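You operate a simulated robot arm through the tools that you are given. There is no shell and no other tool.

You run a simulated two-armed robot. Do the job below in one go: nothing can be reset, and whatever is moved stays where it is left.

Task
Drop 2 washers from the hopper into the gold parts tin.
Fine: hopper dial on washers; the tin's lid goes on the black lid mat; the tin stays on the teal slide, drawn back out; nothing else in it, nothing spilt. Where these are worked on the way, their far stop is far enough and under half their travel is too little: teal slide.

Only the result counts: the job must be done as asked and must still hold three seconds after the hand-in. Knocking over, shifting, dropping, spilling or breaking anything else fails it. A push-on lid holds only when it is set on centred and level and pressed home; a screw cap is set on level and turned clockwise until tight.

Robot
Two 7-joint arms with fingered hands on one trunk that stands fixed in place. Base frame: the origin is at the foot of the trunk, x ahead of it, y to its left, z up; the work surface is at about z = 860. Readings come in mm, rad, newtons and seconds.
The left shoulder is at [50, 214, 869], the right one opposite. With the tool pointing down near the work surface each hand reaches from about 360 to 880 mm from the base axis, measured 20 degrees to its own side. Payload 3 kg a hand.
The tool frame of a hand sits at the grasp point between the pads (the TCP): z along the fingers, y along the line on which they close. The tips reach 26 mm beyond it. The gripper opens to 132 mm. The gripper's body begins 73 mm behind the TCP. The gripper is a hand of 3 fingers: y runs from the thumb to the fingers, the wrist lies at [0, 0, -229] in the tool frame.
Orientation is told as [roll, pitch, yaw] about the base's x, y, z axes, in that order, counted from this pose: with the fingers straight down and closing along the base's y, the tool's x points along the base's -x, its y along +y and its z along -z.

Tools
- The arms move only by the tool drive_tool. It takes "left_series", "right_series" or both (then of equal length, played together; a hand with none holds still); each is a list of rows, each a list of 2 entries, a list of its own where there are three numbers: the shift along the tool's x, y, z in units of 25 mm (1.0 is 25 mm), then the turn, a rotation vector about the tool's x, y, z in units of 8 degrees (1.0 is 8 degrees). In form: [[[tx, ty, tz], [ax, ay, az]], ...]. A call has 1 to 20 rows; each row shifts and turns the commanded pose from where the row before left it, along the tool's axes as they then stand. A call with a number of a shift or a turn outside -1 to 1 is refused whole. A row lasts 0.2 s, in which the tool goes at most 50 mm and 0.15 rad; a call with a longer step from one row to the next is refused whole. A pose out of reach is approached as far as the arm can. The call stops where the force on the tool passes 90 N (or 10 N more than at its start, if that is more) or the arm is blocked; 0.2 s more then pass. In this call time passes only in rows, and 0.2 s behind the last. The reply holds the time, the measured pose of the TCP, the force on the tool along the base axes, the opening and the grip force, in the units named above and with some noise, with the torque about the TCP (base axes, N m) and any sound that the robot's microphone picked up.
- Cameras (640 x 400 px; columns grow to the right, rows downward): "scene" is now at [23.8, -40.3, 1504]; the picture's right is [-0.51, -0.86, 0.00], its down [-0.53, 0.32, -0.79] and it looks along [0.67, -0.40, -0.62] (base axes); focal length 345 px, centre (320, 200). "left" rides on the left gripper at [-61, 3, -92] in its tool frame; the picture's right is [-0.05, -1.00, 0.00], its down [0.83, -0.04, -0.56] and it looks along [0.55, -0.03, 0.83] (tool axes); focal length 230 px, centre (320, 200). "right" rides on the right gripper at [62, 3, -92] in its tool frame; the picture's right is [-0.05, 1.00, 0.00], its down [-0.83, -0.04, -0.56] and it looks along [-0.55, -0.03, 0.83] (tool axes); focal length 230 px, centre (320, 200). There is no depth. A picture from a camera that has moved, and an enlarged one, comes with that camera's place and axes in the base frame and with its lens.
- grab_frame(camera): a new picture of that camera. The clock stands still meanwhile.
- move_fingers(finger1, finger2, thumb_bend, hand): sets how far each is bent, from 0 (flat) to 1 (curled in); at 0.3 the hand is open as for a grip, at 0.7 the pads meet at the TCP. One left out holds its place. A second passes; each finger stops where it meets its share of the squeeze, and holds until it gets a number again. It is the only way to open and close the hand. It gives what a move gives, with no picture; readings hold the bend of each and the force on the fingers (four entries, about 0 where the hand has none), thumb and palm.
- head_to(pan, tilt): turns the head with the scene camera to pan (to the left, within 1.501 rad either way) and tilt (down, from -0.506 to 1.204), counted from straight ahead of the robot. It gives what a move gives.
- zoom(camera, box): a new picture of the part [left, top, right, bottom] of that camera's present view, enlarged. The clock stands still meanwhile.
- finish_job(): hands the job in; it is judged then, once.

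Places have to be worked out from the pictures, the camera data and where the tool is seen. Open the grippers and draw the arms clear of the work before you hand the job in, unless the task says otherwise.

The tools are called after "Request:" by a JSON object that holds its "name" and its "arguments". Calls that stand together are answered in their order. drive_tool: Moves the arms, as the interface text tells. Its arguments: {"type":"object","properties":{"left_series":{"type":"array"},"right_series":{"type":"array"}},"required":[]} The other tools are called the same way: move_fingers (finger1, finger2, thumb_bend, hand) moves the fingers one by one; head_to (pan, tilt) turns the head that bears the scene camera; grab_frame (camera) takes a picture; zoom (camera, box) takes an enlarged picture of a part of a camera's view; finish_job () hands the job in.

At the start:

```text
time_s: 0.0
left_ee_pos: [433.2, -55.5, 1186.7]
left_tool_rot: [0.0, -0.001, -0.541]
left_ft_force: [0.4, 0.7, 0.2]
left_moment: [0.02, -0.01, 0.0]
left_grip_width: 132.0
left_grip_force: 0.0
left_shape: jaw
left_bend: [0.3, 0.3, 0.3]
left_finger forces: [0.0, 0.0, 0.0, 0.0, 0.0, 0.1]
right_ee_pos: [351.9, -400.1, 1221.7]
right_tool_rot: [-0.001, -0.001, -0.539]
right_ft_force: [0.2, 0.8, -0.3]
right_moment: [-0.02, -0.04, 0.03]
right_grip_width: 131.7
right_grip_force: 0.1
right_shape: jaw
right_bend: [0.3, 0.3, 0.3]
right_finger forces: [0.1, 0.1, 0.0, 0.0, 0.0, 0.0]
head pan, tilt: [-0.538, 0.667]
```

scene: 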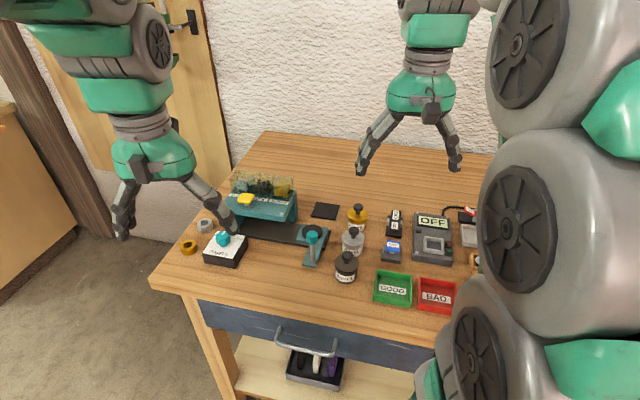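
right: 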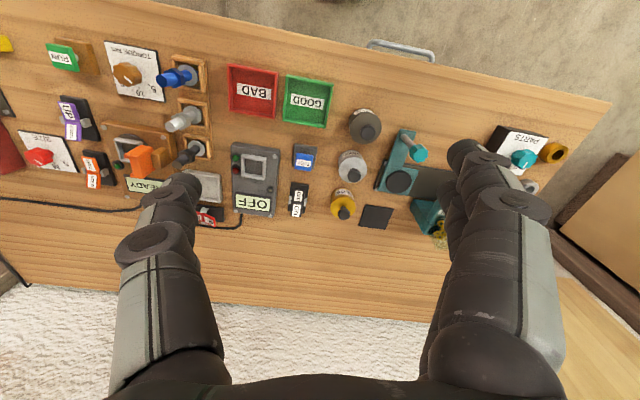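
left: 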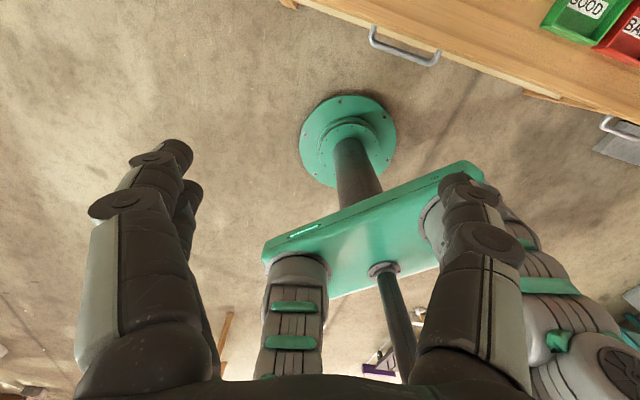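

I start by looking closely at the hopper, dial, slide and tins in the scene view.

Request:
{"name": "zoom", "arguments": {"camera": "scene", "box": [160, 160, 360, 285]}}

Request:
{"name": "zoom", "arguments": {"camera": "scene", "box": [300, 180, 480, 320]}}

Request:
{"name": "zoom", "arguments": {"camera": "right", "box": [320, 90, 600, 265]}}

```text
3.20 times, centred on (260, 222) of scene
camera zoom: at [23.8, -40.3, 1504.0], right [-0.51, -0.86, 0.0], down [-0.53, 0.32, -0.79], along [0.67, -0.4, -0.62], focal length 1104 px, centre (512, 128)
```

zoom: 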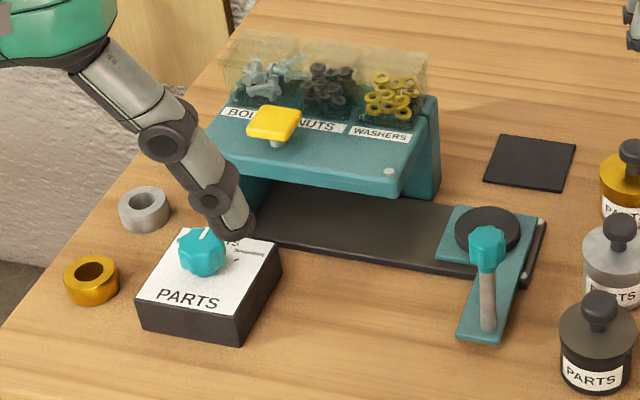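

```text
2.86 times, centred on (390, 250) of scene
camera zoom: at [23.8, -40.3, 1504.0], right [-0.51, -0.86, 0.0], down [-0.53, 0.32, -0.79], along [0.67, -0.4, -0.62], focal length 985 px, centre (120, 57)
```

zoom: 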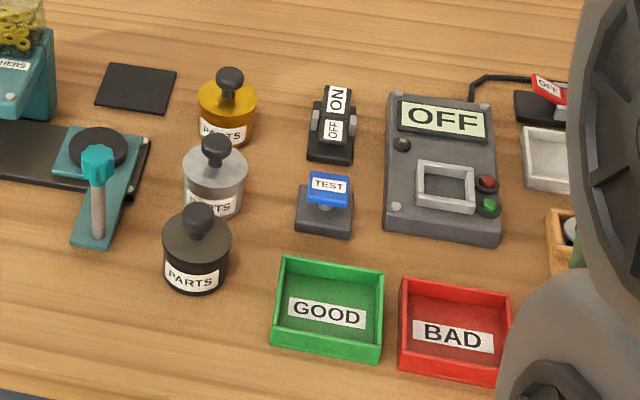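

```text
2.29 times, centred on (460, 178) of right
camera zoom: at [300.6, -367.0, 1313.4], right [0.56, 0.83, 0.0], down [0.69, -0.46, 0.56], along [0.46, -0.31, -0.83], focal length 526 px, centre (0, 251)
```

zoom: 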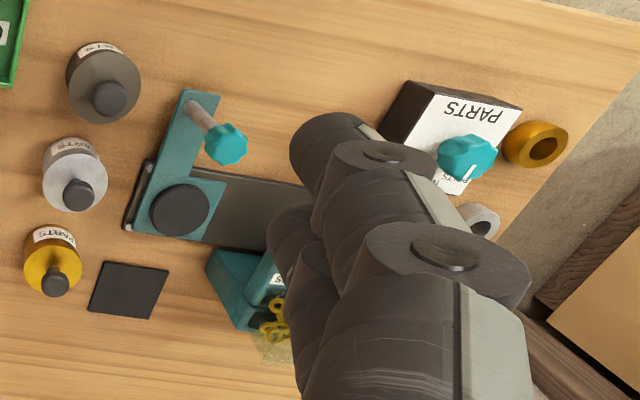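

The left hand hides the dial box. I move it left (tool +y points to the table's left), away from the work, then look again.

Request:
{"name": "drive_tool", "arguments": {"left_series": [[[0, 1, 0], [0, 0, 0]], [[0, 1, 0], [0, 0, 0]], [[0, 1, 0], [0, 0, 0]], [[0, 1, 0], [0, 0, 0]], [[0, 1, 0], [0, 0, 0]], [[0, 1, 0], [0, 0, 0]], [[0, 1, 0], [0, 0, 0]], [[0, 1, 0], [0, 0, 0]]]}}

Request:
{"name": "grab_frame", "arguments": {"camera": "scene"}}

Request:
{"name": "zoom", "arguments": {"camera": "scene", "box": [170, 205, 270, 268]}}

Request:
{"name": "zoom", "arguments": {"camera": "scene", "box": [220, 165, 340, 275]}}

Request:
{"name": "grab_frame", "arguments": {"camera": "left"}}

```text
time_s: 1.8
left_ee_pos: [535.7, 117.5, 1185.4]
left_tool_rot: [0.0, -0.001, -0.539]
left_ft_force: [-0.2, -0.2, 0.5]
left_moment: [-0.04, 0.0, 0.03]
left_grip_width: 131.8
left_grip_force: 0.0
left_shape: jaw
left_bend: [0.3, 0.3, 0.3]
left_finger forces: [0.0, 0.0, 0.0, 0.0, 0.1, 0.0]
right_ee_pos: [351.1, -401.4, 1221.4]
right_tool_rot: [0.001, 0.0, -0.541]
right_ft_force: [-0.2, -0.2, 0.1]
right_moment: [-0.03, -0.04, 0.02]
right_grip_width: 131.9
right_grip_force: 0.0
right_shape: jaw
right_bend: [0.3, 0.3, 0.3]
right_finger forces: [0.1, 0.0, 0.0, 0.1, 0.0, 0.0]
head pan, tilt: [-0.538, 0.667]
```

```text
taken
```

scene: 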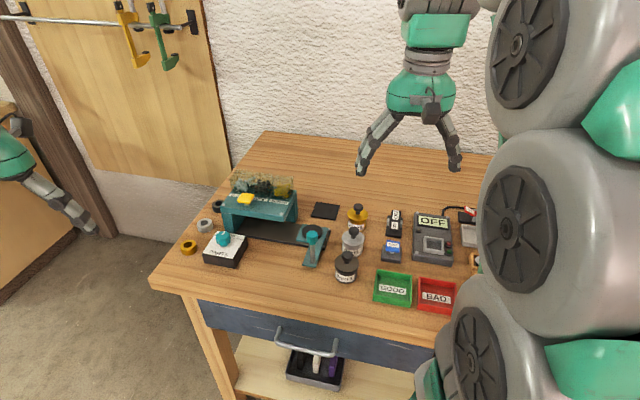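

```text
6.35 times, centred on (220, 236) of scene
camera zoom: at [23.9, -40.2, 1504.0], right [-0.51, -0.86, 0.0], down [-0.53, 0.32, -0.79], along [0.67, -0.4, -0.62], focal length 2190 px, centre (955, -32)
```

zoom: 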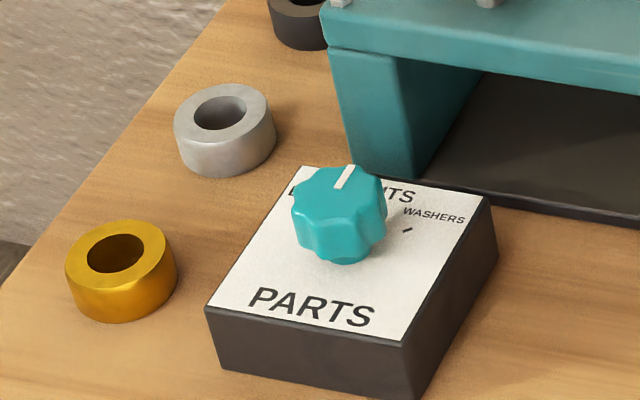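

```text
3.64 times, centred on (280, 220) of scene
camera zoom: at [23.9, -40.2, 1504.0], right [-0.51, -0.86, 0.0], down [-0.53, 0.32, -0.79], along [0.67, -0.4, -0.62], focal length 1254 px, centre (466, 127)
```

zoom: 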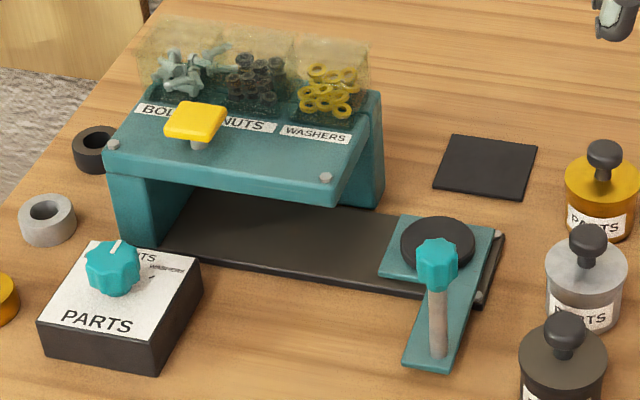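

```text
taken
camera left: at [590.4, 87.7, 1280.1], right [-0.47, -0.88, 0.0], down [-0.73, 0.39, 0.56], along [-0.49, 0.26, -0.83], focal length 230 px, centre (320, 200)
```

left: 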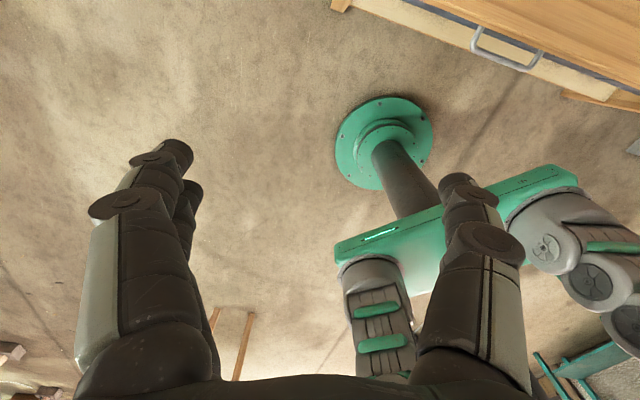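

The dial pointer stands at NUTS, WASHERS is about 45° clockwise. In table-aligned coordinates, the gold tin is near base [573,-485], so I bring the right hand over it at a safe height to look down on it.

Request:
{"name": "drive_tool", "arguments": {"right_series": [[[-0.936, 0.164, 0.7], [0, 0, 0]], [[-0.936, 0.164, 0.7], [0, 0, 0]], [[-0.936, 0.164, 0.7], [0, 0, 0]], [[-0.936, 0.164, 0.7], [0, 0, 0]], [[-0.936, 0.164, 0.7], [0, 0, 0]], [[-0.936, 0.164, 0.7], [0, 0, 0]], [[-0.936, 0.164, 0.7], [0, 0, 0]], [[-0.936, 0.164, 0.7], [0, 0, 0]], [[-0.936, 0.164, 0.7], [0, 0, 0]], [[-0.936, 0.164, 0.7], [0, 0, 0]]]}}

Request:
{"name": "grab_frame", "arguments": {"camera": "right"}}

Request:
{"name": "grab_frame", "arguments": {"camera": "scene"}}

```text
time_s: 4.0
left_ee_pos: [535.3, 116.6, 1186.9]
left_tool_rot: [-0.001, 0.0, -0.539]
left_ft_force: [0.1, 0.3, -0.4]
left_moment: [0.01, 0.03, 0.02]
left_grip_width: 131.9
left_grip_force: 0.1
left_shape: jaw
left_bend: [0.3, 0.3, 0.3]
left_finger forces: [0.0, 0.0, 0.0, 0.0, 0.0, 0.1]
right_ee_pos: [573.5, -485.6, 1046.1]
right_tool_rot: [0.0, 0.0, -0.536]
right_ft_force: [-0.2, 0.0, -0.3]
right_moment: [0.0, 0.01, 0.0]
right_grip_width: 131.9
right_grip_force: 0.0
right_shape: jaw
right_bend: [0.3, 0.3, 0.3]
right_finger forces: [0.0, 0.0, 0.1, 0.1, 0.0, 0.0]
head pan, tilt: [-0.538, 0.667]
```

```text
taken
camera right: at [522.2, -452.2, 1136.8], right [0.56, 0.83, 0.0], down [0.69, -0.46, 0.56], along [0.46, -0.31, -0.83], focal length 230 px, centre (320, 200)
```

right: 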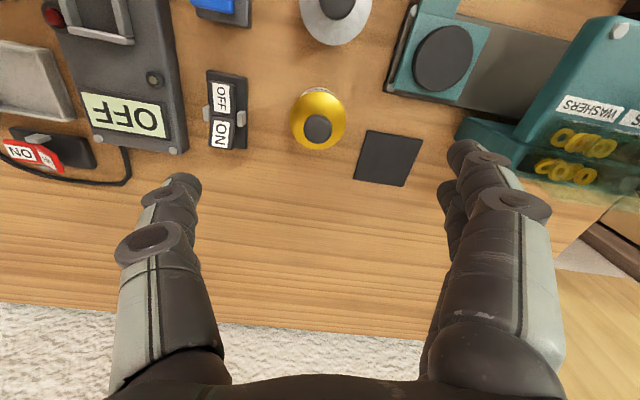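

```text
taken
```

scene: 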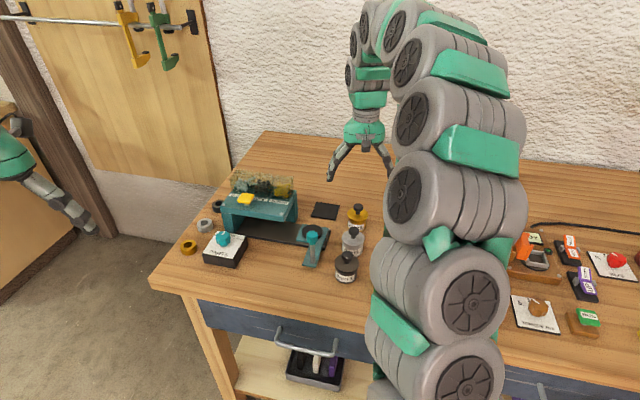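

The tin's knob sits right under the hand (camera agrees within ~2 mm). I zoom in on the tin and its lid from both cameras before gripping.

Request:
{"name": "zoom", "arguments": {"camera": "scene", "box": [320, 190, 400, 240]}}

Request:
{"name": "zoom", "arguments": {"camera": "right", "box": [260, 70, 420, 190]}}

Request:
{"name": "zoom", "arguments": {"camera": "right", "box": [370, 0, 640, 200]}}

```text
8.00 times, centred on (360, 215) of scene
camera zoom: at [23.9, -40.3, 1504.0], right [-0.51, -0.86, 0.0], down [-0.53, 0.32, -0.79], along [0.67, -0.4, -0.62], focal length 2759 px, centre (0, 80)
```

zoom: 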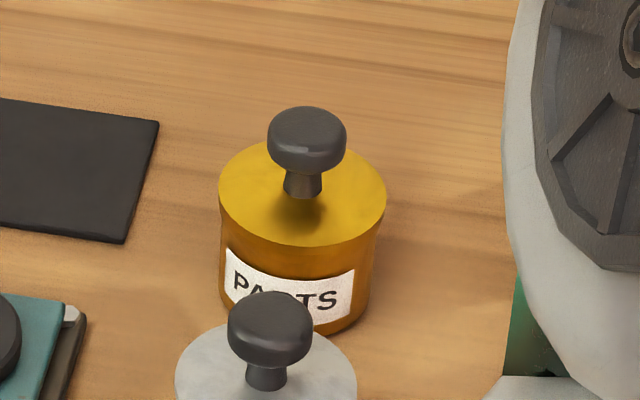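

```text
3.33 times, centred on (340, 130) of right
camera zoom: at [522.2, -452.2, 1136.8], right [0.56, 0.83, 0.0], down [0.69, -0.46, 0.56], along [0.46, -0.31, -0.83], focal length 767 px, centre (253, 433)
```

zoom: 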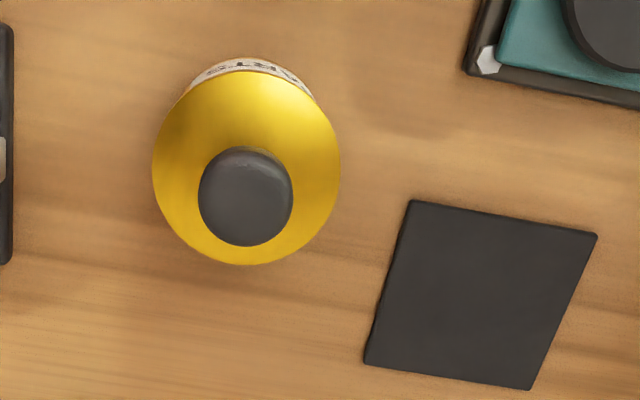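

```text
2.00 times, centred on (505, 100) of right
camera zoom: at [522.2, -452.2, 1136.8], right [0.56, 0.83, 0.0], down [0.69, -0.46, 0.56], along [0.46, -0.31, -0.83], focal length 460 px, centre (-50, 400)
```

zoom: 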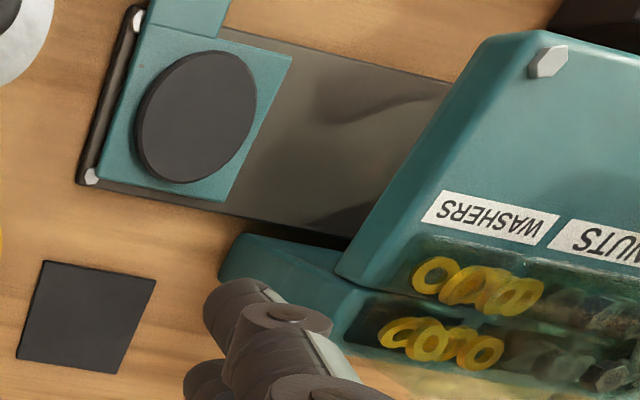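

The lid's knob is a 26 mm mushroom with top near z 934, lid top near z 904. I go down to TCP z ≈ 938 with a ~1.5 mm centring correction.

Request:
{"name": "drive_tool", "arguments": {"right_series": [[[0.04, -0.08, 0.9], [0, 0, 0]], [[0, 0, 0.9], [0, 0, 0]], [[0, 0, 0.9], [0, 0, 0]], [[0, 0, 0.9], [0, 0, 0]], [[0, 0, 0.7], [0, 0, 0]]]}}

Request:
{"name": "grab_frame", "arguments": {"camera": "right"}}

Request:
{"name": "zoom", "arguments": {"camera": "scene", "box": [300, 150, 420, 240]}}

```text
time_s: 5.2
left_ee_pos: [536.4, 115.9, 1187.2]
left_tool_rot: [0.0, 0.001, -0.54]
left_ft_force: [-0.2, 0.5, 1.1]
left_moment: [0.0, 0.03, -0.01]
left_grip_width: 131.9
left_grip_force: 0.1
left_shape: jaw
left_bend: [0.3, 0.3, 0.3]
left_finger forces: [0.1, 0.0, 0.0, 0.1, 0.1, 0.1]
right_ee_pos: [573.3, -485.7, 938.1]
right_tool_rot: [-0.001, -0.001, -0.541]
right_ft_force: [-0.5, 0.4, 1.0]
right_moment: [0.03, 0.02, 0.03]
right_grip_width: 131.6
right_grip_force: 0.1
right_shape: jaw
right_bend: [0.3, 0.3, 0.3]
right_finger forces: [0.1, 0.0, 0.0, 0.1, 0.0, 0.1]
head pan, tilt: [-0.538, 0.667]
```

```text
taken
camera right: at [521.3, -453.0, 1030.7], right [0.56, 0.83, 0.0], down [0.69, -0.46, 0.56], along [0.46, -0.31, -0.83], focal length 230 px, centre (320, 200)
```

right: 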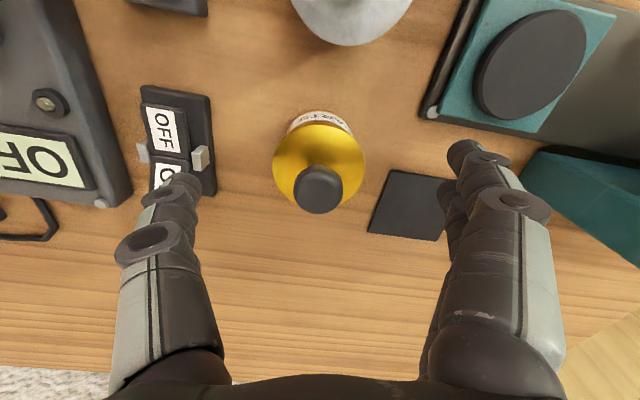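

```text
4.44 times, centred on (360, 195) of scene
camera zoom: at [23.9, -40.3, 1504.0], right [-0.51, -0.86, 0.0], down [-0.53, 0.32, -0.79], along [0.67, -0.4, -0.62], focal length 1533 px, centre (142, 222)
```

zoom: 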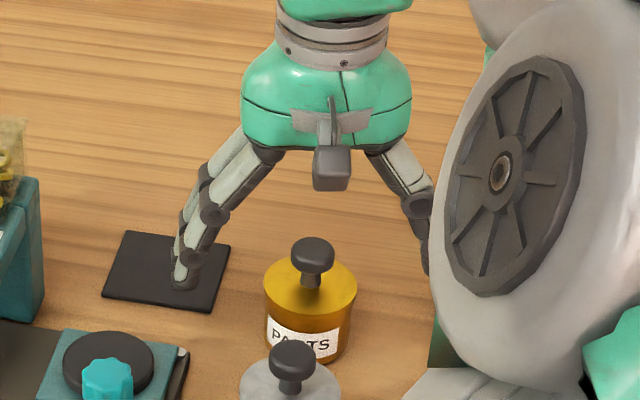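

I check the centring of the knob relative to the closing line before gripping.

Request:
{"name": "zoom", "arguments": {"camera": "right", "box": [240, 90, 400, 230]}}

```text
2.86 times, centred on (320, 160) of right
camera zoom: at [521.3, -453.0, 1030.7], right [0.56, 0.83, 0.0], down [0.69, -0.46, 0.56], along [0.46, -0.31, -0.83], focal length 657 px, centre (320, 314)
```

zoom: 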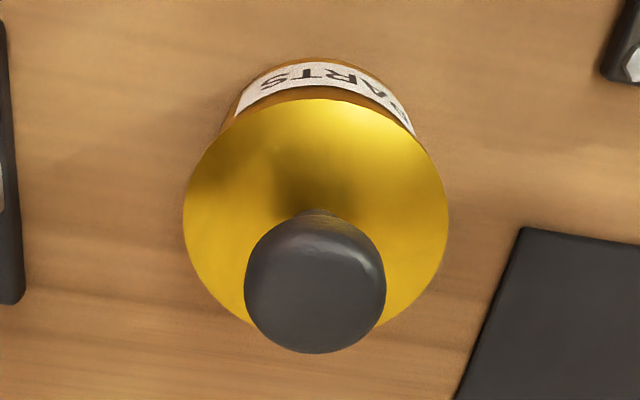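

The knob is offset about +3 mm in tool x and −1 mm in y, so I correct that and close the fingers on it.

Request:
{"name": "drive_tool", "arguments": {"right_series": [[[0.11, -0.05, 0.02], [0, 0, 0]]]}}

Request:
{"name": "move_fingers", "arguments": {"hand": "right", "finger1": 0.7, "finger2": 0.7, "thumb_bend": 0.7}}

Request:
{"name": "zoom", "arguments": {"camera": "right", "box": [200, 60, 440, 260]}}

Request:
{"name": "zoom", "arguments": {"camera": "scene", "box": [300, 150, 420, 240]}}

```text
time_s: 5.6
left_ee_pos: [535.0, 116.9, 1186.4]
left_tool_rot: [0.0, 0.0, -0.54]
left_ft_force: [-0.8, 1.0, -0.1]
left_moment: [0.0, -0.01, -0.02]
left_grip_width: 131.9
left_grip_force: 0.1
left_shape: jaw
left_bend: [0.3, 0.3, 0.3]
left_finger forces: [0.0, 0.0, 0.1, 0.0, 0.0, 0.1]
right_ee_pos: [570.7, -487.2, 937.3]
right_tool_rot: [0.0, 0.001, -0.539]
right_ft_force: [-0.2, -0.6, -0.1]
right_moment: [-0.01, 0.02, 0.0]
right_grip_width: 132.0
right_grip_force: 0.1
right_shape: jaw
right_bend: [0.3, 0.3, 0.3]
right_finger forces: [0.0, 0.1, 0.0, 0.0, 0.0, 0.0]
head pan, tilt: [-0.538, 0.667]
```

```text
time_s: 6.6
left_ee_pos: [535.1, 116.3, 1188.0]
left_tool_rot: [-0.001, -0.001, -0.539]
left_ft_force: [1.2, -0.1, -0.2]
left_moment: [0.05, -0.01, -0.02]
left_grip_width: 131.8
left_grip_force: 0.1
left_shape: jaw
left_bend: [0.3, 0.3, 0.3]
left_finger forces: [0.0, 0.0, 0.0, 0.0, 0.1, 0.0]
right_ee_pos: [569.4, -485.0, 939.5]
right_tool_rot: [0.0, 0.0, -0.538]
right_ft_force: [-0.6, 0.6, -0.6]
right_moment: [0.03, -0.02, -0.02]
right_grip_width: 11.9
right_grip_force: 5.0
right_shape: fingers
right_bend: [0.69, 0.66, 0.68]
right_finger forces: [0.7, 4.2, 0.0, 0.0, 5.1, 0.0]
head pan, tilt: [-0.538, 0.667]
heard: snap
```

```text
2.00 times, centred on (320, 160) of right
camera zoom: at [517.9, -453.1, 1030.2], right [0.56, 0.83, 0.0], down [0.69, -0.46, 0.56], along [0.46, -0.31, -0.83], focal length 460 px, centre (320, 280)
```

zoom: 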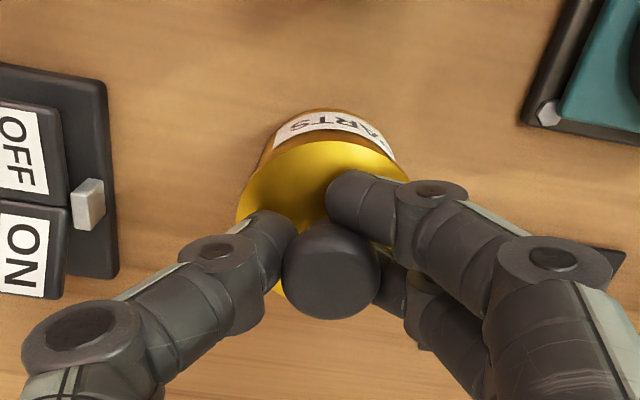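

```text
4.44 times, centred on (360, 195) of scene
camera zoom: at [23.8, -40.3, 1504.0], right [-0.51, -0.86, 0.0], down [-0.53, 0.32, -0.79], along [0.67, -0.4, -0.62], focal length 1533 px, centre (142, 222)
```

zoom: 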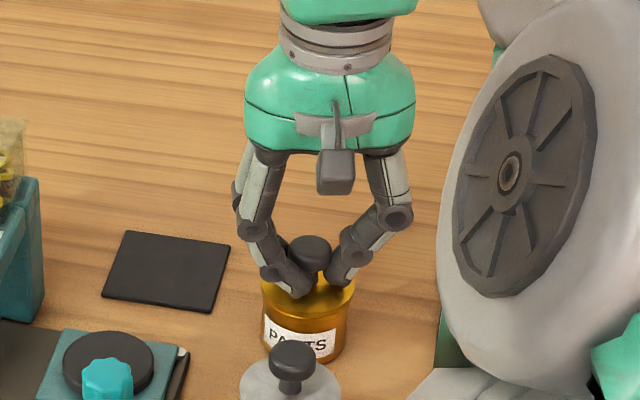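

A snap was heard: perhaps the push-on lid has popped loose as the fingers wrapped the stem. I look closely.

Request:
{"name": "zoom", "arguments": {"camera": "scene", "box": [330, 195, 390, 235]}}

Request:
{"name": "zoom", "arguments": {"camera": "right", "box": [260, 90, 400, 200]}}

```text
10.00 times, centred on (360, 215) of scene
camera zoom: at [23.8, -40.3, 1504.0], right [-0.51, -0.86, 0.0], down [-0.53, 0.32, -0.79], along [0.67, -0.4, -0.62], focal length 3449 px, centre (-80, 50)
```

zoom: 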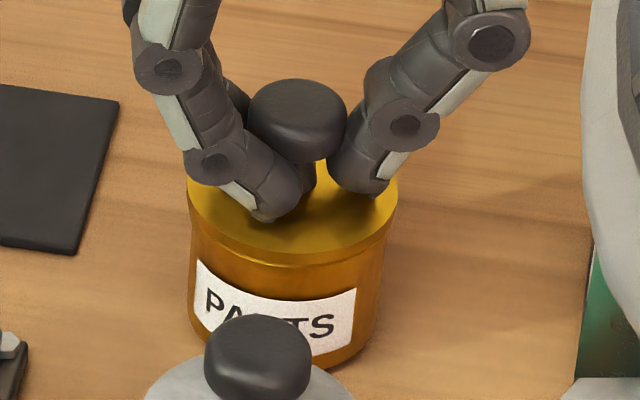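

```text
3.64 times, centred on (330, 145) of right
camera zoom: at [517.9, -453.1, 1030.2], right [0.56, 0.83, 0.0], down [0.69, -0.46, 0.56], along [0.46, -0.31, -0.83], focal length 837 px, centre (284, 400)
```

zoom: 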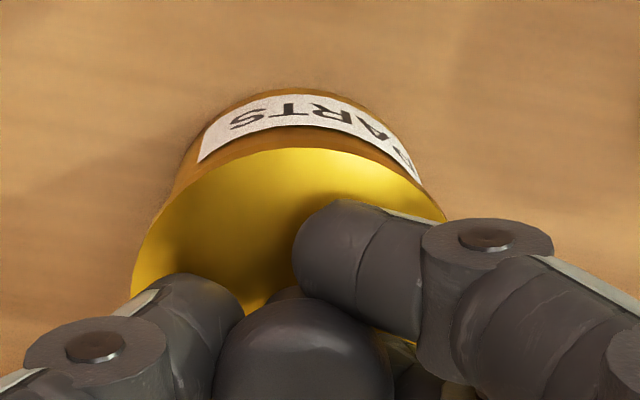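

The fingers hold the stem under the mushroom, with the lid sitting level. I lift slowly by ~10 mm and see whether the lid comes off alone.

Request:
{"name": "drive_tool", "arguments": {"right_series": [[[0, 0, -0.1], [0, 0, 0]], [[0, 0, -0.1], [0, 0, 0]], [[0, 0, -0.1], [0, 0, 0]], [[0, 0, -0.1], [0, 0, 0]]]}}

Request:
{"name": "zoom", "arguments": {"camera": "scene", "box": [330, 195, 390, 235]}}

Request:
{"name": "zoom", "arguments": {"camera": "right", "box": [240, 70, 400, 210]}}

```text
time_s: 7.6
left_ee_pos: [534.5, 116.7, 1187.8]
left_tool_rot: [0.0, -0.001, -0.539]
left_ft_force: [-0.4, 0.2, -0.6]
left_moment: [0.01, -0.02, -0.01]
left_grip_width: 131.7
left_grip_force: 0.0
left_shape: jaw
left_bend: [0.3, 0.3, 0.3]
left_finger forces: [0.1, 0.1, 0.0, 0.0, 0.0, 0.1]
right_ee_pos: [568.8, -486.6, 947.6]
right_tool_rot: [-0.001, 0.002, -0.539]
right_ft_force: [-0.3, -0.3, 0.3]
right_moment: [0.02, 0.0, 0.02]
right_grip_width: 11.5
right_grip_force: 5.0
right_shape: fingers
right_bend: [0.69, 0.66, 0.68]
right_finger forces: [0.6, 4.3, 0.0, 0.0, 5.1, 0.1]
head pan, tilt: [-0.538, 0.667]
```

```text
10.00 times, centred on (360, 215) of scene
camera zoom: at [23.8, -40.3, 1504.0], right [-0.51, -0.86, 0.0], down [-0.53, 0.32, -0.79], along [0.67, -0.4, -0.62], focal length 3449 px, centre (-80, 50)
```

zoom: 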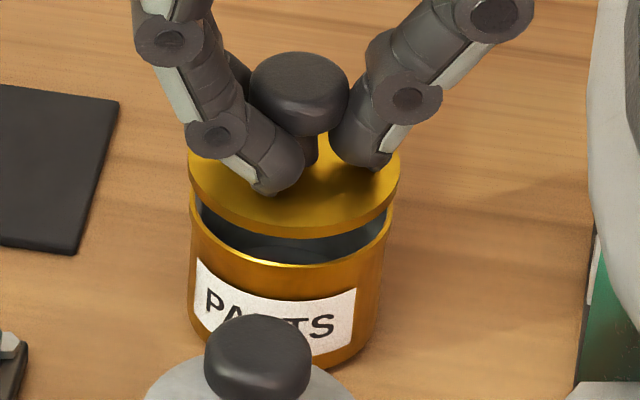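

```text
2.86 times, centred on (320, 140) of right
camera zoom: at [517.5, -452.5, 1039.8], right [0.56, 0.83, 0.0], down [0.69, -0.46, 0.56], along [0.46, -0.31, -0.83], focal length 657 px, centre (320, 371)
```

zoom: 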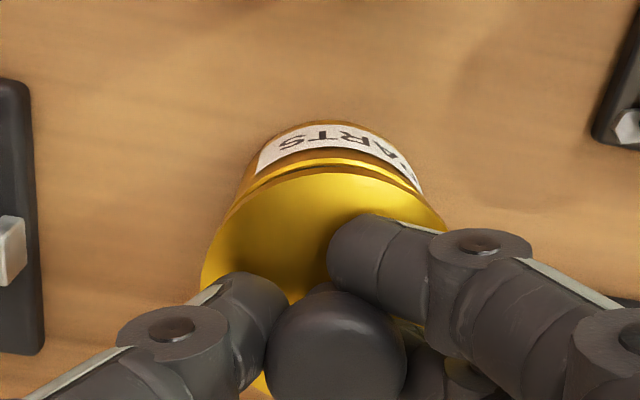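

The lid lifts off alone and level. Now I raise it well clear and carry it over the mat (about r=22, a=763 in table axes), then look before lowering.

Request:
{"name": "drive_tool", "arguments": {"right_series": [[[0, 0, -0.6], [0, 0, 0]], [[0, 0, -0.8], [0, 0, 0]], [[-0.5, 0.65, -0.2], [0, 0, 0]], [[-0.65, 0.8, 0], [0, 0, 0]], [[-0.75, 0.9, 0], [0, 0, 0]], [[-0.6, 0.7, 0], [0, 0, 0]], [[-0.12, 0.2, 0], [0, 0, 0]]]}}

Request:
{"name": "grab_frame", "arguments": {"camera": "right"}}

Request:
{"name": "zoom", "arguments": {"camera": "scene", "box": [260, 130, 400, 240]}}

```text
time_s: 9.2
left_ee_pos: [536.5, 116.8, 1186.5]
left_tool_rot: [-0.001, 0.002, -0.54]
left_ft_force: [-0.1, 0.7, -0.4]
left_moment: [0.0, -0.03, 0.0]
left_grip_width: 131.9
left_grip_force: 0.1
left_shape: jaw
left_bend: [0.3, 0.3, 0.3]
left_finger forces: [0.0, 0.0, 0.0, 0.0, 0.0, 0.0]
right_ee_pos: [667.7, -449.5, 987.0]
right_tool_rot: [0.002, 0.002, -0.539]
right_ft_force: [-0.7, -0.1, -0.9]
right_moment: [0.0, -0.01, -0.01]
right_grip_width: 11.0
right_grip_force: 4.9
right_shape: fingers
right_bend: [0.69, 0.66, 0.68]
right_finger forces: [0.7, 4.3, 0.1, 0.0, 5.3, 0.1]
head pan, tilt: [-0.538, 0.667]
```

```text
taken
camera right: at [616.1, -415.9, 1079.4], right [0.56, 0.83, 0.0], down [0.69, -0.46, 0.55], along [0.46, -0.31, -0.83], focal length 230 px, centre (320, 200)
```

right: 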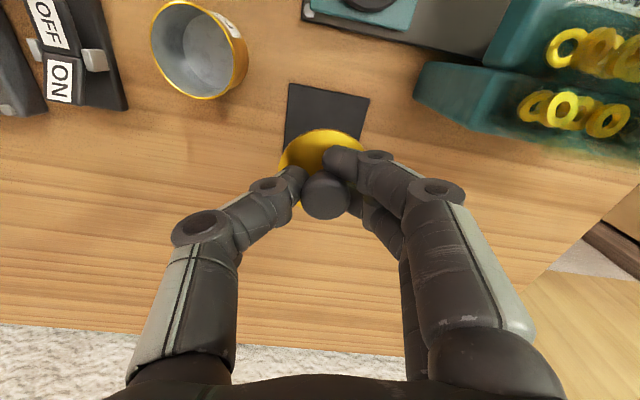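

```text
3.64 times, centred on (330, 185) of scene
camera zoom: at [23.9, -40.3, 1504.0], right [-0.51, -0.86, 0.0], down [-0.53, 0.32, -0.79], along [0.67, -0.4, -0.62], focal length 1254 px, centre (284, 254)
```

zoom: 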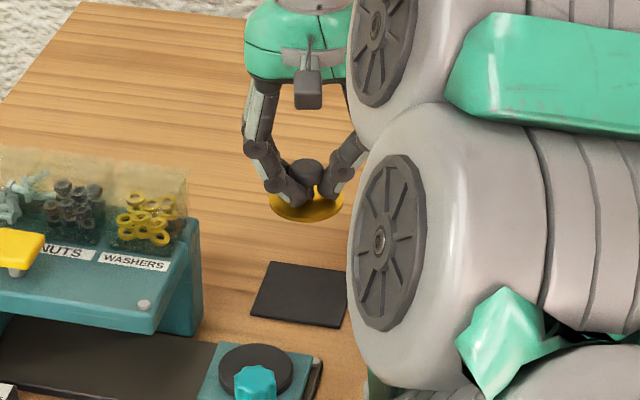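

The tin is empty and the lid is centred over the mat. I lower most of the way (to TCP z ≈ 908), then continue in small steps watching the force.

Request:
{"name": "drive_tool", "arguments": {"right_series": [[[0, 0.03, 0.7], [0, 0, 0]], [[0, 0, 0.8], [0, 0, 0]], [[0, 0, 0.8], [0, 0, 0]], [[0, 0, 0.6], [0, 0, 0]], [[0, 0, 0.2], [0, 0, 0]], [[0, 0, 0.05], [0, 0, 0]]]}}

Request:
{"name": "zoom", "arguments": {"camera": "scene", "box": [280, 150, 370, 230]}}

Request:
{"name": "zoom", "arguments": {"camera": "right", "box": [220, 60, 460, 240]}}

```text
time_s: 10.6
left_ee_pos: [535.5, 117.3, 1187.2]
left_tool_rot: [-0.001, -0.001, -0.54]
left_ft_force: [0.4, -0.5, -0.2]
left_moment: [0.02, 0.01, 0.01]
left_grip_width: 131.9
left_grip_force: 0.1
left_shape: jaw
left_bend: [0.3, 0.3, 0.3]
left_finger forces: [0.1, 0.0, 0.1, 0.0, 0.0, 0.0]
right_ee_pos: [667.7, -449.4, 909.8]
right_tool_rot: [0.001, -0.001, -0.538]
right_ft_force: [-0.3, 0.0, 0.5]
right_moment: [-0.01, -0.02, 0.0]
right_grip_width: 11.4
right_grip_force: 5.4
right_shape: fingers
right_bend: [0.69, 0.66, 0.68]
right_finger forces: [0.7, 4.4, 0.0, 0.0, 5.3, 0.0]
head pan, tilt: [-0.538, 0.667]
```

```text
5.00 times, centred on (325, 190) of scene
camera zoom: at [23.9, -40.3, 1504.0], right [-0.51, -0.86, 0.0], down [-0.53, 0.32, -0.79], along [0.67, -0.4, -0.62], focal length 1724 px, centre (295, 250)
```

zoom: 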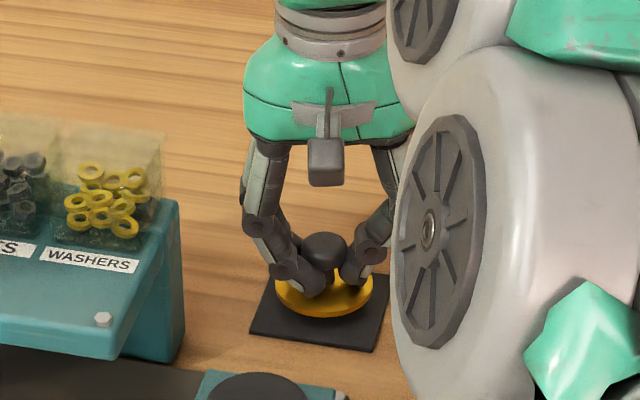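

```text
2.22 times, centred on (340, 150) of right
camera zoom: at [616.4, -415.8, 1001.2], right [0.56, 0.83, 0.0], down [0.69, -0.46, 0.56], along [0.46, -0.31, -0.83], focal length 511 px, centre (276, 311)
```

zoom: 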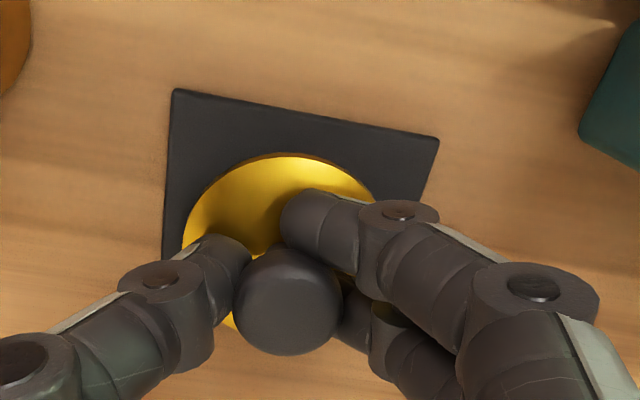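

The lid hovers about 8–10 mm over the mat; I nudge +3 mm in tool y to centre it better and lower in small steps.

Request:
{"name": "drive_tool", "arguments": {"right_series": [[[0, 0.12, 0.08], [0, 0, 0]], [[0, 0, 0.08], [0, 0, 0]], [[0, 0, 0.08], [0, 0, 0]]]}}

Request:
{"name": "zoom", "arguments": {"camera": "scene", "box": [305, 180, 365, 230]}}

Request:
{"name": "zoom", "arguments": {"camera": "right", "box": [220, 60, 460, 240]}}

```text
time_s: 11.4
left_ee_pos: [534.4, 117.2, 1187.3]
left_tool_rot: [0.001, 0.0, -0.54]
left_ft_force: [-0.6, -0.6, -0.7]
left_moment: [0.01, 0.01, 0.01]
left_grip_width: 132.2
left_grip_force: 0.0
left_shape: jaw
left_bend: [0.3, 0.3, 0.3]
left_finger forces: [0.0, 0.0, 0.0, 0.0, 0.0, 0.0]
right_ee_pos: [668.3, -447.1, 903.9]
right_tool_rot: [0.001, 0.001, -0.54]
right_ft_force: [-2.1, 0.3, 2.6]
right_moment: [-0.01, 0.0, 0.03]
right_grip_width: 11.3
right_grip_force: 6.1
right_shape: fingers
right_bend: [0.69, 0.67, 0.68]
right_finger forces: [0.8, 5.4, 0.1, 0.0, 5.9, 0.0]
head pan, tilt: [-0.538, 0.667]
```

```text
8.00 times, centred on (335, 205) of scene
camera zoom: at [23.8, -40.2, 1504.0], right [-0.51, -0.86, 0.0], down [-0.53, 0.32, -0.79], along [0.67, -0.4, -0.62], focal length 2759 px, centre (200, 160)
```

zoom: 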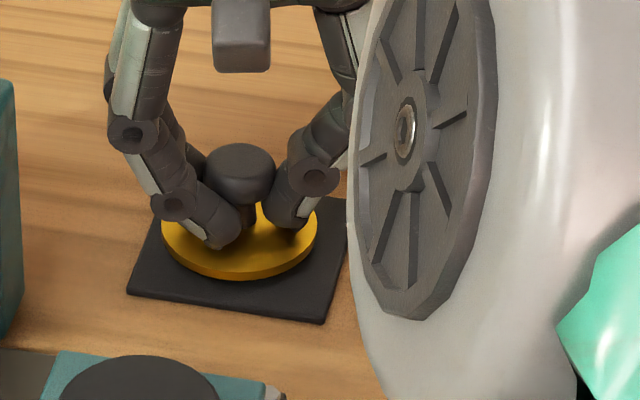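

```text
2.22 times, centred on (340, 150) of right
camera zoom: at [617.5, -413.4, 995.8], right [0.56, 0.83, 0.0], down [0.69, -0.46, 0.56], along [0.46, -0.31, -0.83], focal length 511 px, centre (276, 311)
```

zoom: 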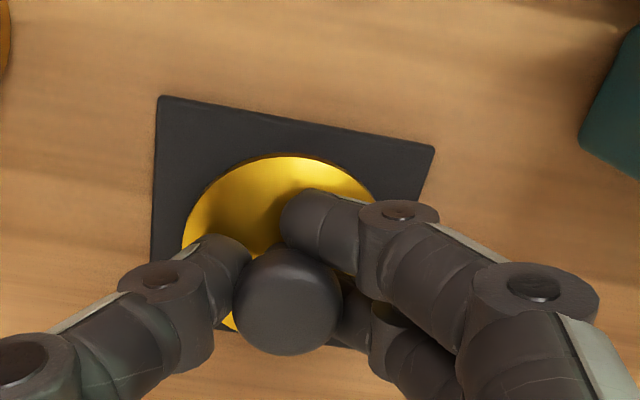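

A light contact force (2.6 N up) shows the lid resting on the mat, well centred. I open the fingers moderately (0.5, to stay clear of the hopper side).

Request:
{"name": "move_fingers", "arguments": {"hand": "right", "finger1": 0.5, "finger2": 0.5, "thumb_bend": 0.5}}

Request:
{"name": "zoom", "arguments": {"camera": "right", "box": [160, 40, 500, 300]}}

Request:
{"name": "zoom", "arguments": {"camera": "scene", "box": [280, 150, 370, 230]}}

```text
time_s: 12.4
left_ee_pos: [535.7, 115.7, 1186.5]
left_tool_rot: [0.0, 0.0, -0.538]
left_ft_force: [-0.1, -0.4, -0.5]
left_moment: [-0.03, -0.05, -0.01]
left_grip_width: 132.0
left_grip_force: 0.1
left_shape: jaw
left_bend: [0.3, 0.3, 0.3]
left_finger forces: [0.0, 0.0, 0.0, 0.0, 0.0, 0.0]
right_ee_pos: [668.0, -447.6, 903.7]
right_tool_rot: [0.0, 0.0, -0.54]
right_ft_force: [0.2, 0.3, 0.0]
right_moment: [0.01, 0.0, 0.04]
right_grip_width: 67.0
right_grip_force: 0.0
right_shape: fingers
right_bend: [0.5, 0.5, 0.5]
right_finger forces: [0.0, 0.0, 0.0, 0.0, 0.0, 0.0]
head pan, tilt: [-0.538, 0.667]
```

```text
1.54 times, centred on (330, 170) of right
camera zoom: at [617.6, -413.5, 995.7], right [0.56, 0.83, 0.0], down [0.69, -0.46, 0.56], along [0.46, -0.31, -0.83], focal length 354 px, centre (305, 246)
```

zoom: 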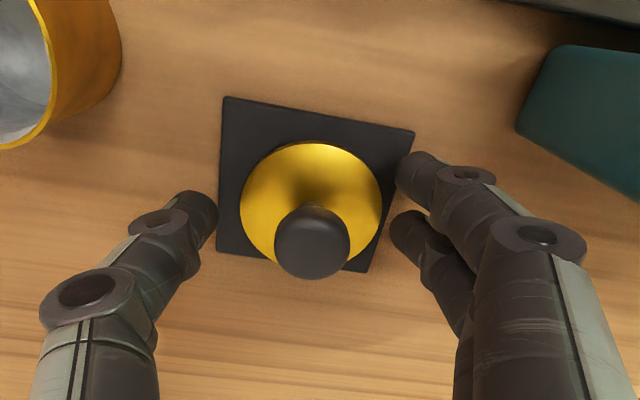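

```text
5.00 times, centred on (325, 190) of scene
camera zoom: at [23.8, -40.3, 1504.0], right [-0.51, -0.86, 0.0], down [-0.53, 0.32, -0.79], along [0.67, -0.4, -0.62], focal length 1724 px, centre (295, 250)
```

zoom: 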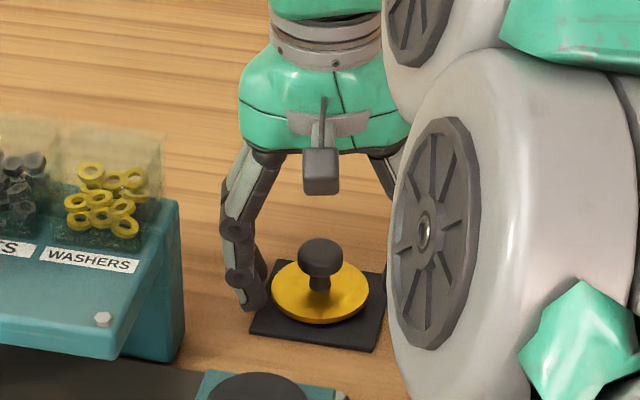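

The lid rests fully on the mat. I lift straight up clear of the knob, then go back over the open tin to look down on it.

Request:
{"name": "drive_tool", "arguments": {"right_series": [[[0, 0, -0.5], [0, 0, 0]], [[0, 0, -0.8], [0, 0, 0]], [[0, 0, -1], [0, 0, 0]], [[0, 0, -1], [0, 0, 0]], [[0, 0, -0.9], [0, 0, 0]], [[0.6, -0.8, 0], [0, 0, 0]], [[0.8, -1, 0], [0, 0, 0]], [[0.7, -0.9, 0], [0, 0, 0]], [[0.5, -0.6, 0], [0, 0, 0]]]}}

Request:
{"name": "move_fingers", "arguments": {"hand": "right", "finger1": 0.4, "finger2": 0.4, "thumb_bend": 0.4}}

Request:
{"name": "grab_frame", "arguments": {"camera": "right"}}

Request:
{"name": "grab_frame", "arguments": {"camera": "scene"}}

```text
time_s: 14.4
left_ee_pos: [536.1, 116.8, 1186.2]
left_tool_rot: [0.0, 0.0, -0.539]
left_ft_force: [0.1, 0.4, 0.9]
left_moment: [-0.03, -0.05, 0.01]
left_grip_width: 131.8
left_grip_force: 0.2
left_shape: jaw
left_bend: [0.3, 0.3, 0.3]
left_finger forces: [0.0, 0.0, 0.0, 0.0, 0.1, 0.0]
right_ee_pos: [568.0, -484.4, 1009.8]
right_tool_rot: [0.0, 0.001, -0.54]
right_ft_force: [0.8, 0.7, -0.7]
right_moment: [0.02, 0.02, 0.0]
right_grip_width: 67.3
right_grip_force: 0.1
right_shape: fingers
right_bend: [0.5, 0.5, 0.5]
right_finger forces: [0.1, 0.0, 0.0, 0.0, 0.0, 0.0]
head pan, tilt: [-0.538, 0.667]
```

```text
time_s: 15.4
left_ee_pos: [535.0, 116.5, 1186.8]
left_tool_rot: [0.0, -0.001, -0.541]
left_ft_force: [0.6, 0.7, -0.3]
left_moment: [0.02, -0.04, 0.03]
left_grip_width: 132.0
left_grip_force: 0.1
left_shape: jaw
left_bend: [0.3, 0.3, 0.3]
left_finger forces: [0.0, 0.1, 0.0, 0.1, 0.1, 0.0]
right_ee_pos: [569.9, -484.1, 1009.4]
right_tool_rot: [0.001, -0.001, -0.54]
right_ft_force: [0.1, -0.5, 0.3]
right_moment: [-0.02, 0.02, 0.0]
right_grip_width: 100.8
right_grip_force: 0.1
right_shape: fingers
right_bend: [0.4, 0.4, 0.4]
right_finger forces: [0.0, 0.0, 0.1, 0.1, 0.1, 0.0]
head pan, tilt: [-0.538, 0.667]
```

```text
taken
camera right: at [518.0, -450.6, 1101.9], right [0.56, 0.83, 0.0], down [0.69, -0.46, 0.56], along [0.46, -0.31, -0.83], focal length 230 px, centre (320, 200)
```

right: 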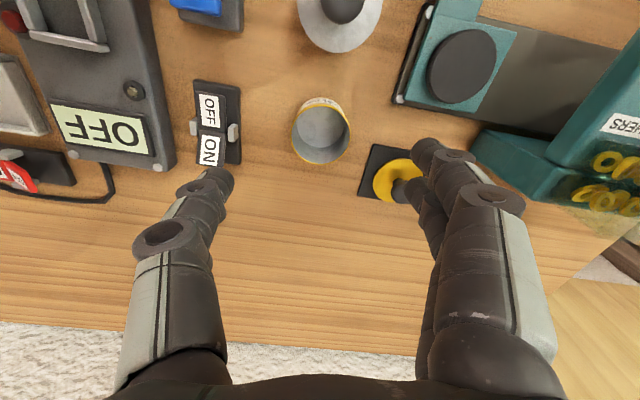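

```text
taken
```

scene: 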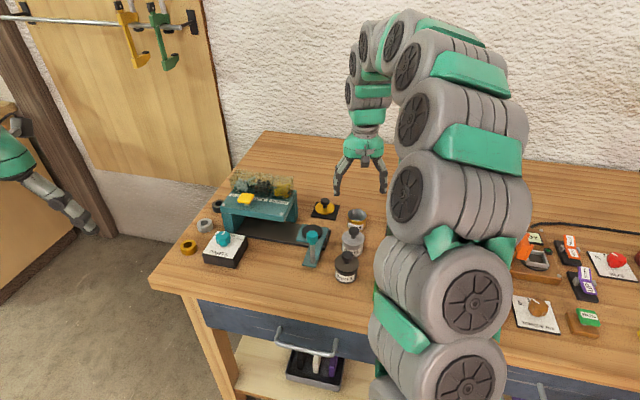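

I zoom in to measure the open tin's rim precisely.

Request:
{"name": "zoom", "arguments": {"camera": "right", "box": [260, 80, 380, 180]}}

Request:
{"name": "zoom", "arguments": {"camera": "scene", "box": [320, 190, 400, 240]}}

Request:
{"name": "zoom", "arguments": {"camera": "right", "box": [380, 0, 640, 200]}}

```text
4.00 times, centred on (320, 130) of right
camera zoom: at [518.0, -450.6, 1101.9], right [0.56, 0.83, 0.0], down [0.69, -0.46, 0.56], along [0.46, -0.31, -0.83], focal length 920 px, centre (320, 480)
```

zoom: 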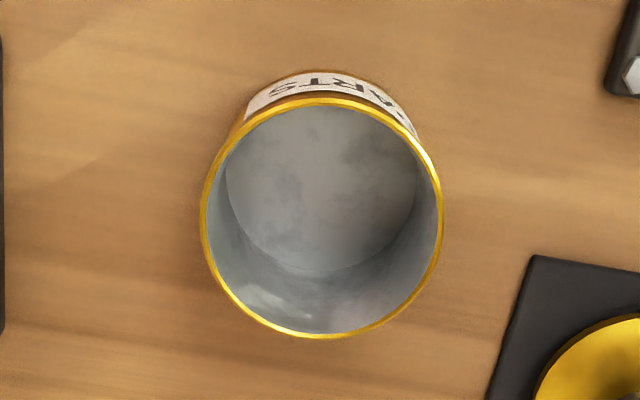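

```text
8.00 times, centred on (360, 215) of scene
camera zoom: at [23.8, -40.3, 1504.0], right [-0.51, -0.86, 0.0], down [-0.53, 0.32, -0.79], along [0.67, -0.4, -0.62], focal length 2759 px, centre (0, 80)
```

zoom: 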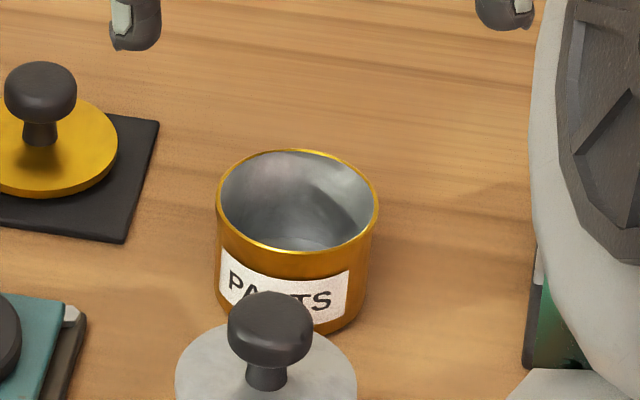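

```text
2.00 times, centred on (510, 100) of right
camera zoom: at [518.0, -450.6, 1101.9], right [0.56, 0.83, 0.0], down [0.69, -0.46, 0.56], along [0.46, -0.31, -0.83], focal length 460 px, centre (-60, 400)
```

zoom: 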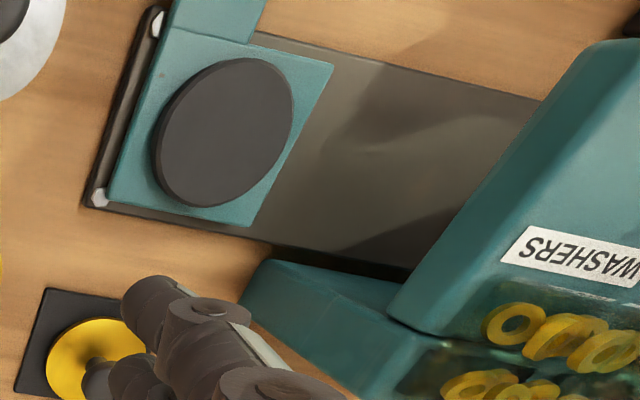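

The tin rim (R ≈ 26 mm) is centred under the TCP within a millimetre. I descend to TCP z ≈ 892 around the tin.

Request:
{"name": "drive_tool", "arguments": {"right_series": [[[-0.03, 0, 0.9], [0, 0, 0]], [[0, 0, 1], [0, 0, 0]], [[0, 0, 1], [0, 0, 0]], [[0, 0, 0.9], [0, 0, 0]], [[0, 0, 0.6], [0, 0, 0]], [[0, 0, 0.3], [0, 0, 0]]]}}

Request:
{"name": "grab_frame", "arguments": {"camera": "right"}}

Request:
{"name": "zoom", "arguments": {"camera": "scene", "box": [300, 150, 420, 250]}}

```text
time_s: 16.8
left_ee_pos: [537.0, 115.6, 1187.4]
left_tool_rot: [-0.001, -0.001, -0.54]
left_ft_force: [0.3, -0.7, 0.2]
left_moment: [0.01, -0.05, -0.01]
left_grip_width: 131.8
left_grip_force: 0.0
left_shape: jaw
left_bend: [0.3, 0.3, 0.3]
left_finger forces: [0.0, 0.0, 0.0, 0.0, 0.1, 0.1]
right_ee_pos: [571.2, -484.0, 890.4]
right_tool_rot: [0.0, 0.002, -0.539]
right_ft_force: [0.2, 1.1, 0.9]
right_moment: [0.01, 0.01, 0.01]
right_grip_width: 101.1
right_grip_force: 1.0
right_shape: fingers
right_bend: [0.4, 0.4, 0.4]
right_finger forces: [0.4, 0.6, 0.1, 0.1, 0.6, 0.0]
head pan, tilt: [-0.538, 0.667]
```

```text
taken
camera right: at [520.5, -451.0, 982.2], right [0.56, 0.83, 0.0], down [0.69, -0.46, 0.55], along [0.46, -0.31, -0.83], focal length 230 px, centre (320, 200)
```

right: 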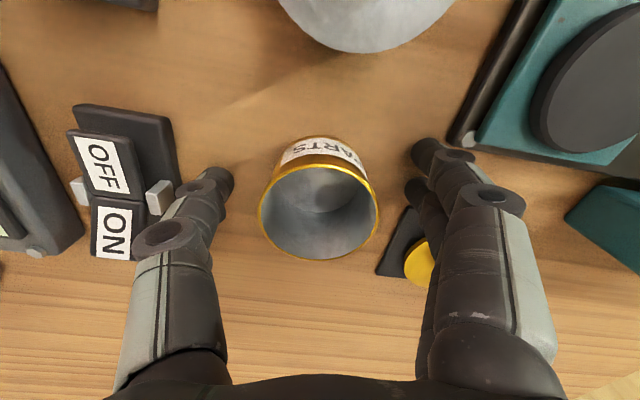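

```text
4.00 times, centred on (360, 200) of scene
camera zoom: at [23.8, -40.3, 1504.0], right [-0.51, -0.86, 0.0], down [-0.53, 0.32, -0.79], along [0.67, -0.4, -0.62], focal length 1380 px, centre (160, 200)
```

zoom: 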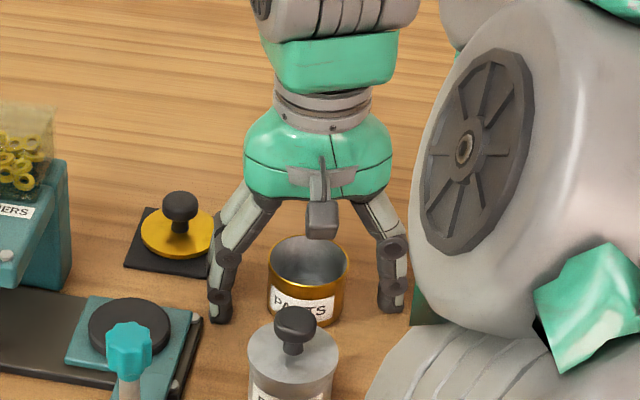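

Small forces on all fingertips suggest they just brush the table, so I raise 4 mm and then close on the tin.

Request:
{"name": "drive_tool", "arguments": {"right_series": [[[0, 0, -0.16], [0, 0, 0]]]}}

Request:
{"name": "move_fingers", "arguments": {"hand": "right", "finger1": 0.7, "finger2": 0.7, "thumb_bend": 0.7}}

Request:
{"name": "grab_frame", "arguments": {"camera": "right"}}

Request:
{"name": "zoom", "arguments": {"camera": "scene", "box": [300, 150, 420, 250]}}

```text
time_s: 17.2
left_ee_pos: [536.1, 116.9, 1187.3]
left_tool_rot: [0.0, 0.001, -0.54]
left_ft_force: [-0.6, 0.4, 0.8]
left_moment: [0.0, -0.03, 0.01]
left_grip_width: 131.7
left_grip_force: 0.1
left_shape: jaw
left_bend: [0.3, 0.3, 0.3]
left_finger forces: [0.0, 0.1, 0.0, 0.0, 0.1, 0.0]
right_ee_pos: [571.8, -485.3, 894.9]
right_tool_rot: [-0.001, -0.001, -0.54]
right_ft_force: [0.2, -0.1, 0.4]
right_moment: [0.0, 0.02, -0.03]
right_grip_width: 101.0
right_grip_force: 0.0
right_shape: fingers
right_bend: [0.4, 0.4, 0.4]
right_finger forces: [0.1, 0.1, 0.0, 0.0, 0.0, 0.0]
head pan, tilt: [-0.538, 0.667]
```

```text
time_s: 18.2
left_ee_pos: [534.9, 117.2, 1186.3]
left_tool_rot: [0.0, -0.001, -0.54]
left_ft_force: [-0.5, 0.8, -0.3]
left_moment: [0.0, 0.03, -0.03]
left_grip_width: 132.1
left_grip_force: 0.0
left_shape: jaw
left_bend: [0.3, 0.3, 0.3]
left_finger forces: [0.0, 0.0, 0.0, 0.0, 0.0, 0.1]
right_ee_pos: [571.3, -486.4, 895.2]
right_tool_rot: [0.001, 0.001, -0.539]
right_ft_force: [0.3, 0.1, 0.2]
right_moment: [-0.02, 0.0, -0.02]
right_grip_width: 44.9
right_grip_force: 19.3
right_shape: fingers
right_bend: [0.59, 0.57, 0.61]
right_finger forces: [8.6, 10.2, 0.0, 0.0, 19.0, 0.1]
head pan, tilt: [-0.538, 0.667]
```

```text
taken
camera right: at [520.1, -451.3, 986.6], right [0.56, 0.83, 0.0], down [0.69, -0.46, 0.56], along [0.46, -0.31, -0.83], focal length 230 px, centre (320, 200)
```

right: 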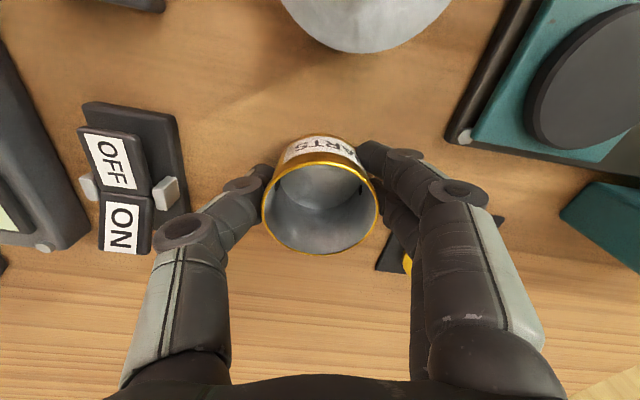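

```text
4.00 times, centred on (360, 200) of scene
camera zoom: at [23.8, -40.3, 1504.0], right [-0.51, -0.86, 0.0], down [-0.53, 0.32, -0.79], along [0.67, -0.4, -0.62], focal length 1380 px, centre (160, 200)
```

zoom: 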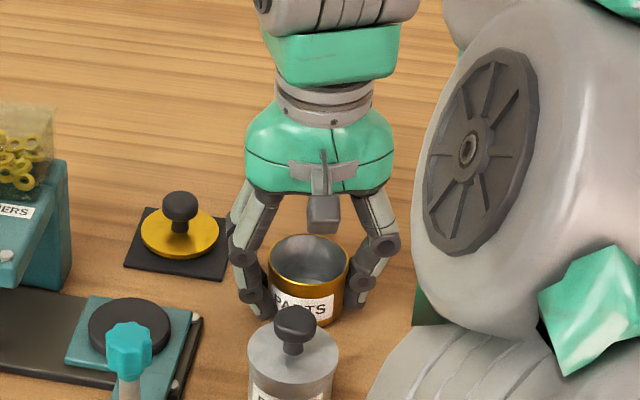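

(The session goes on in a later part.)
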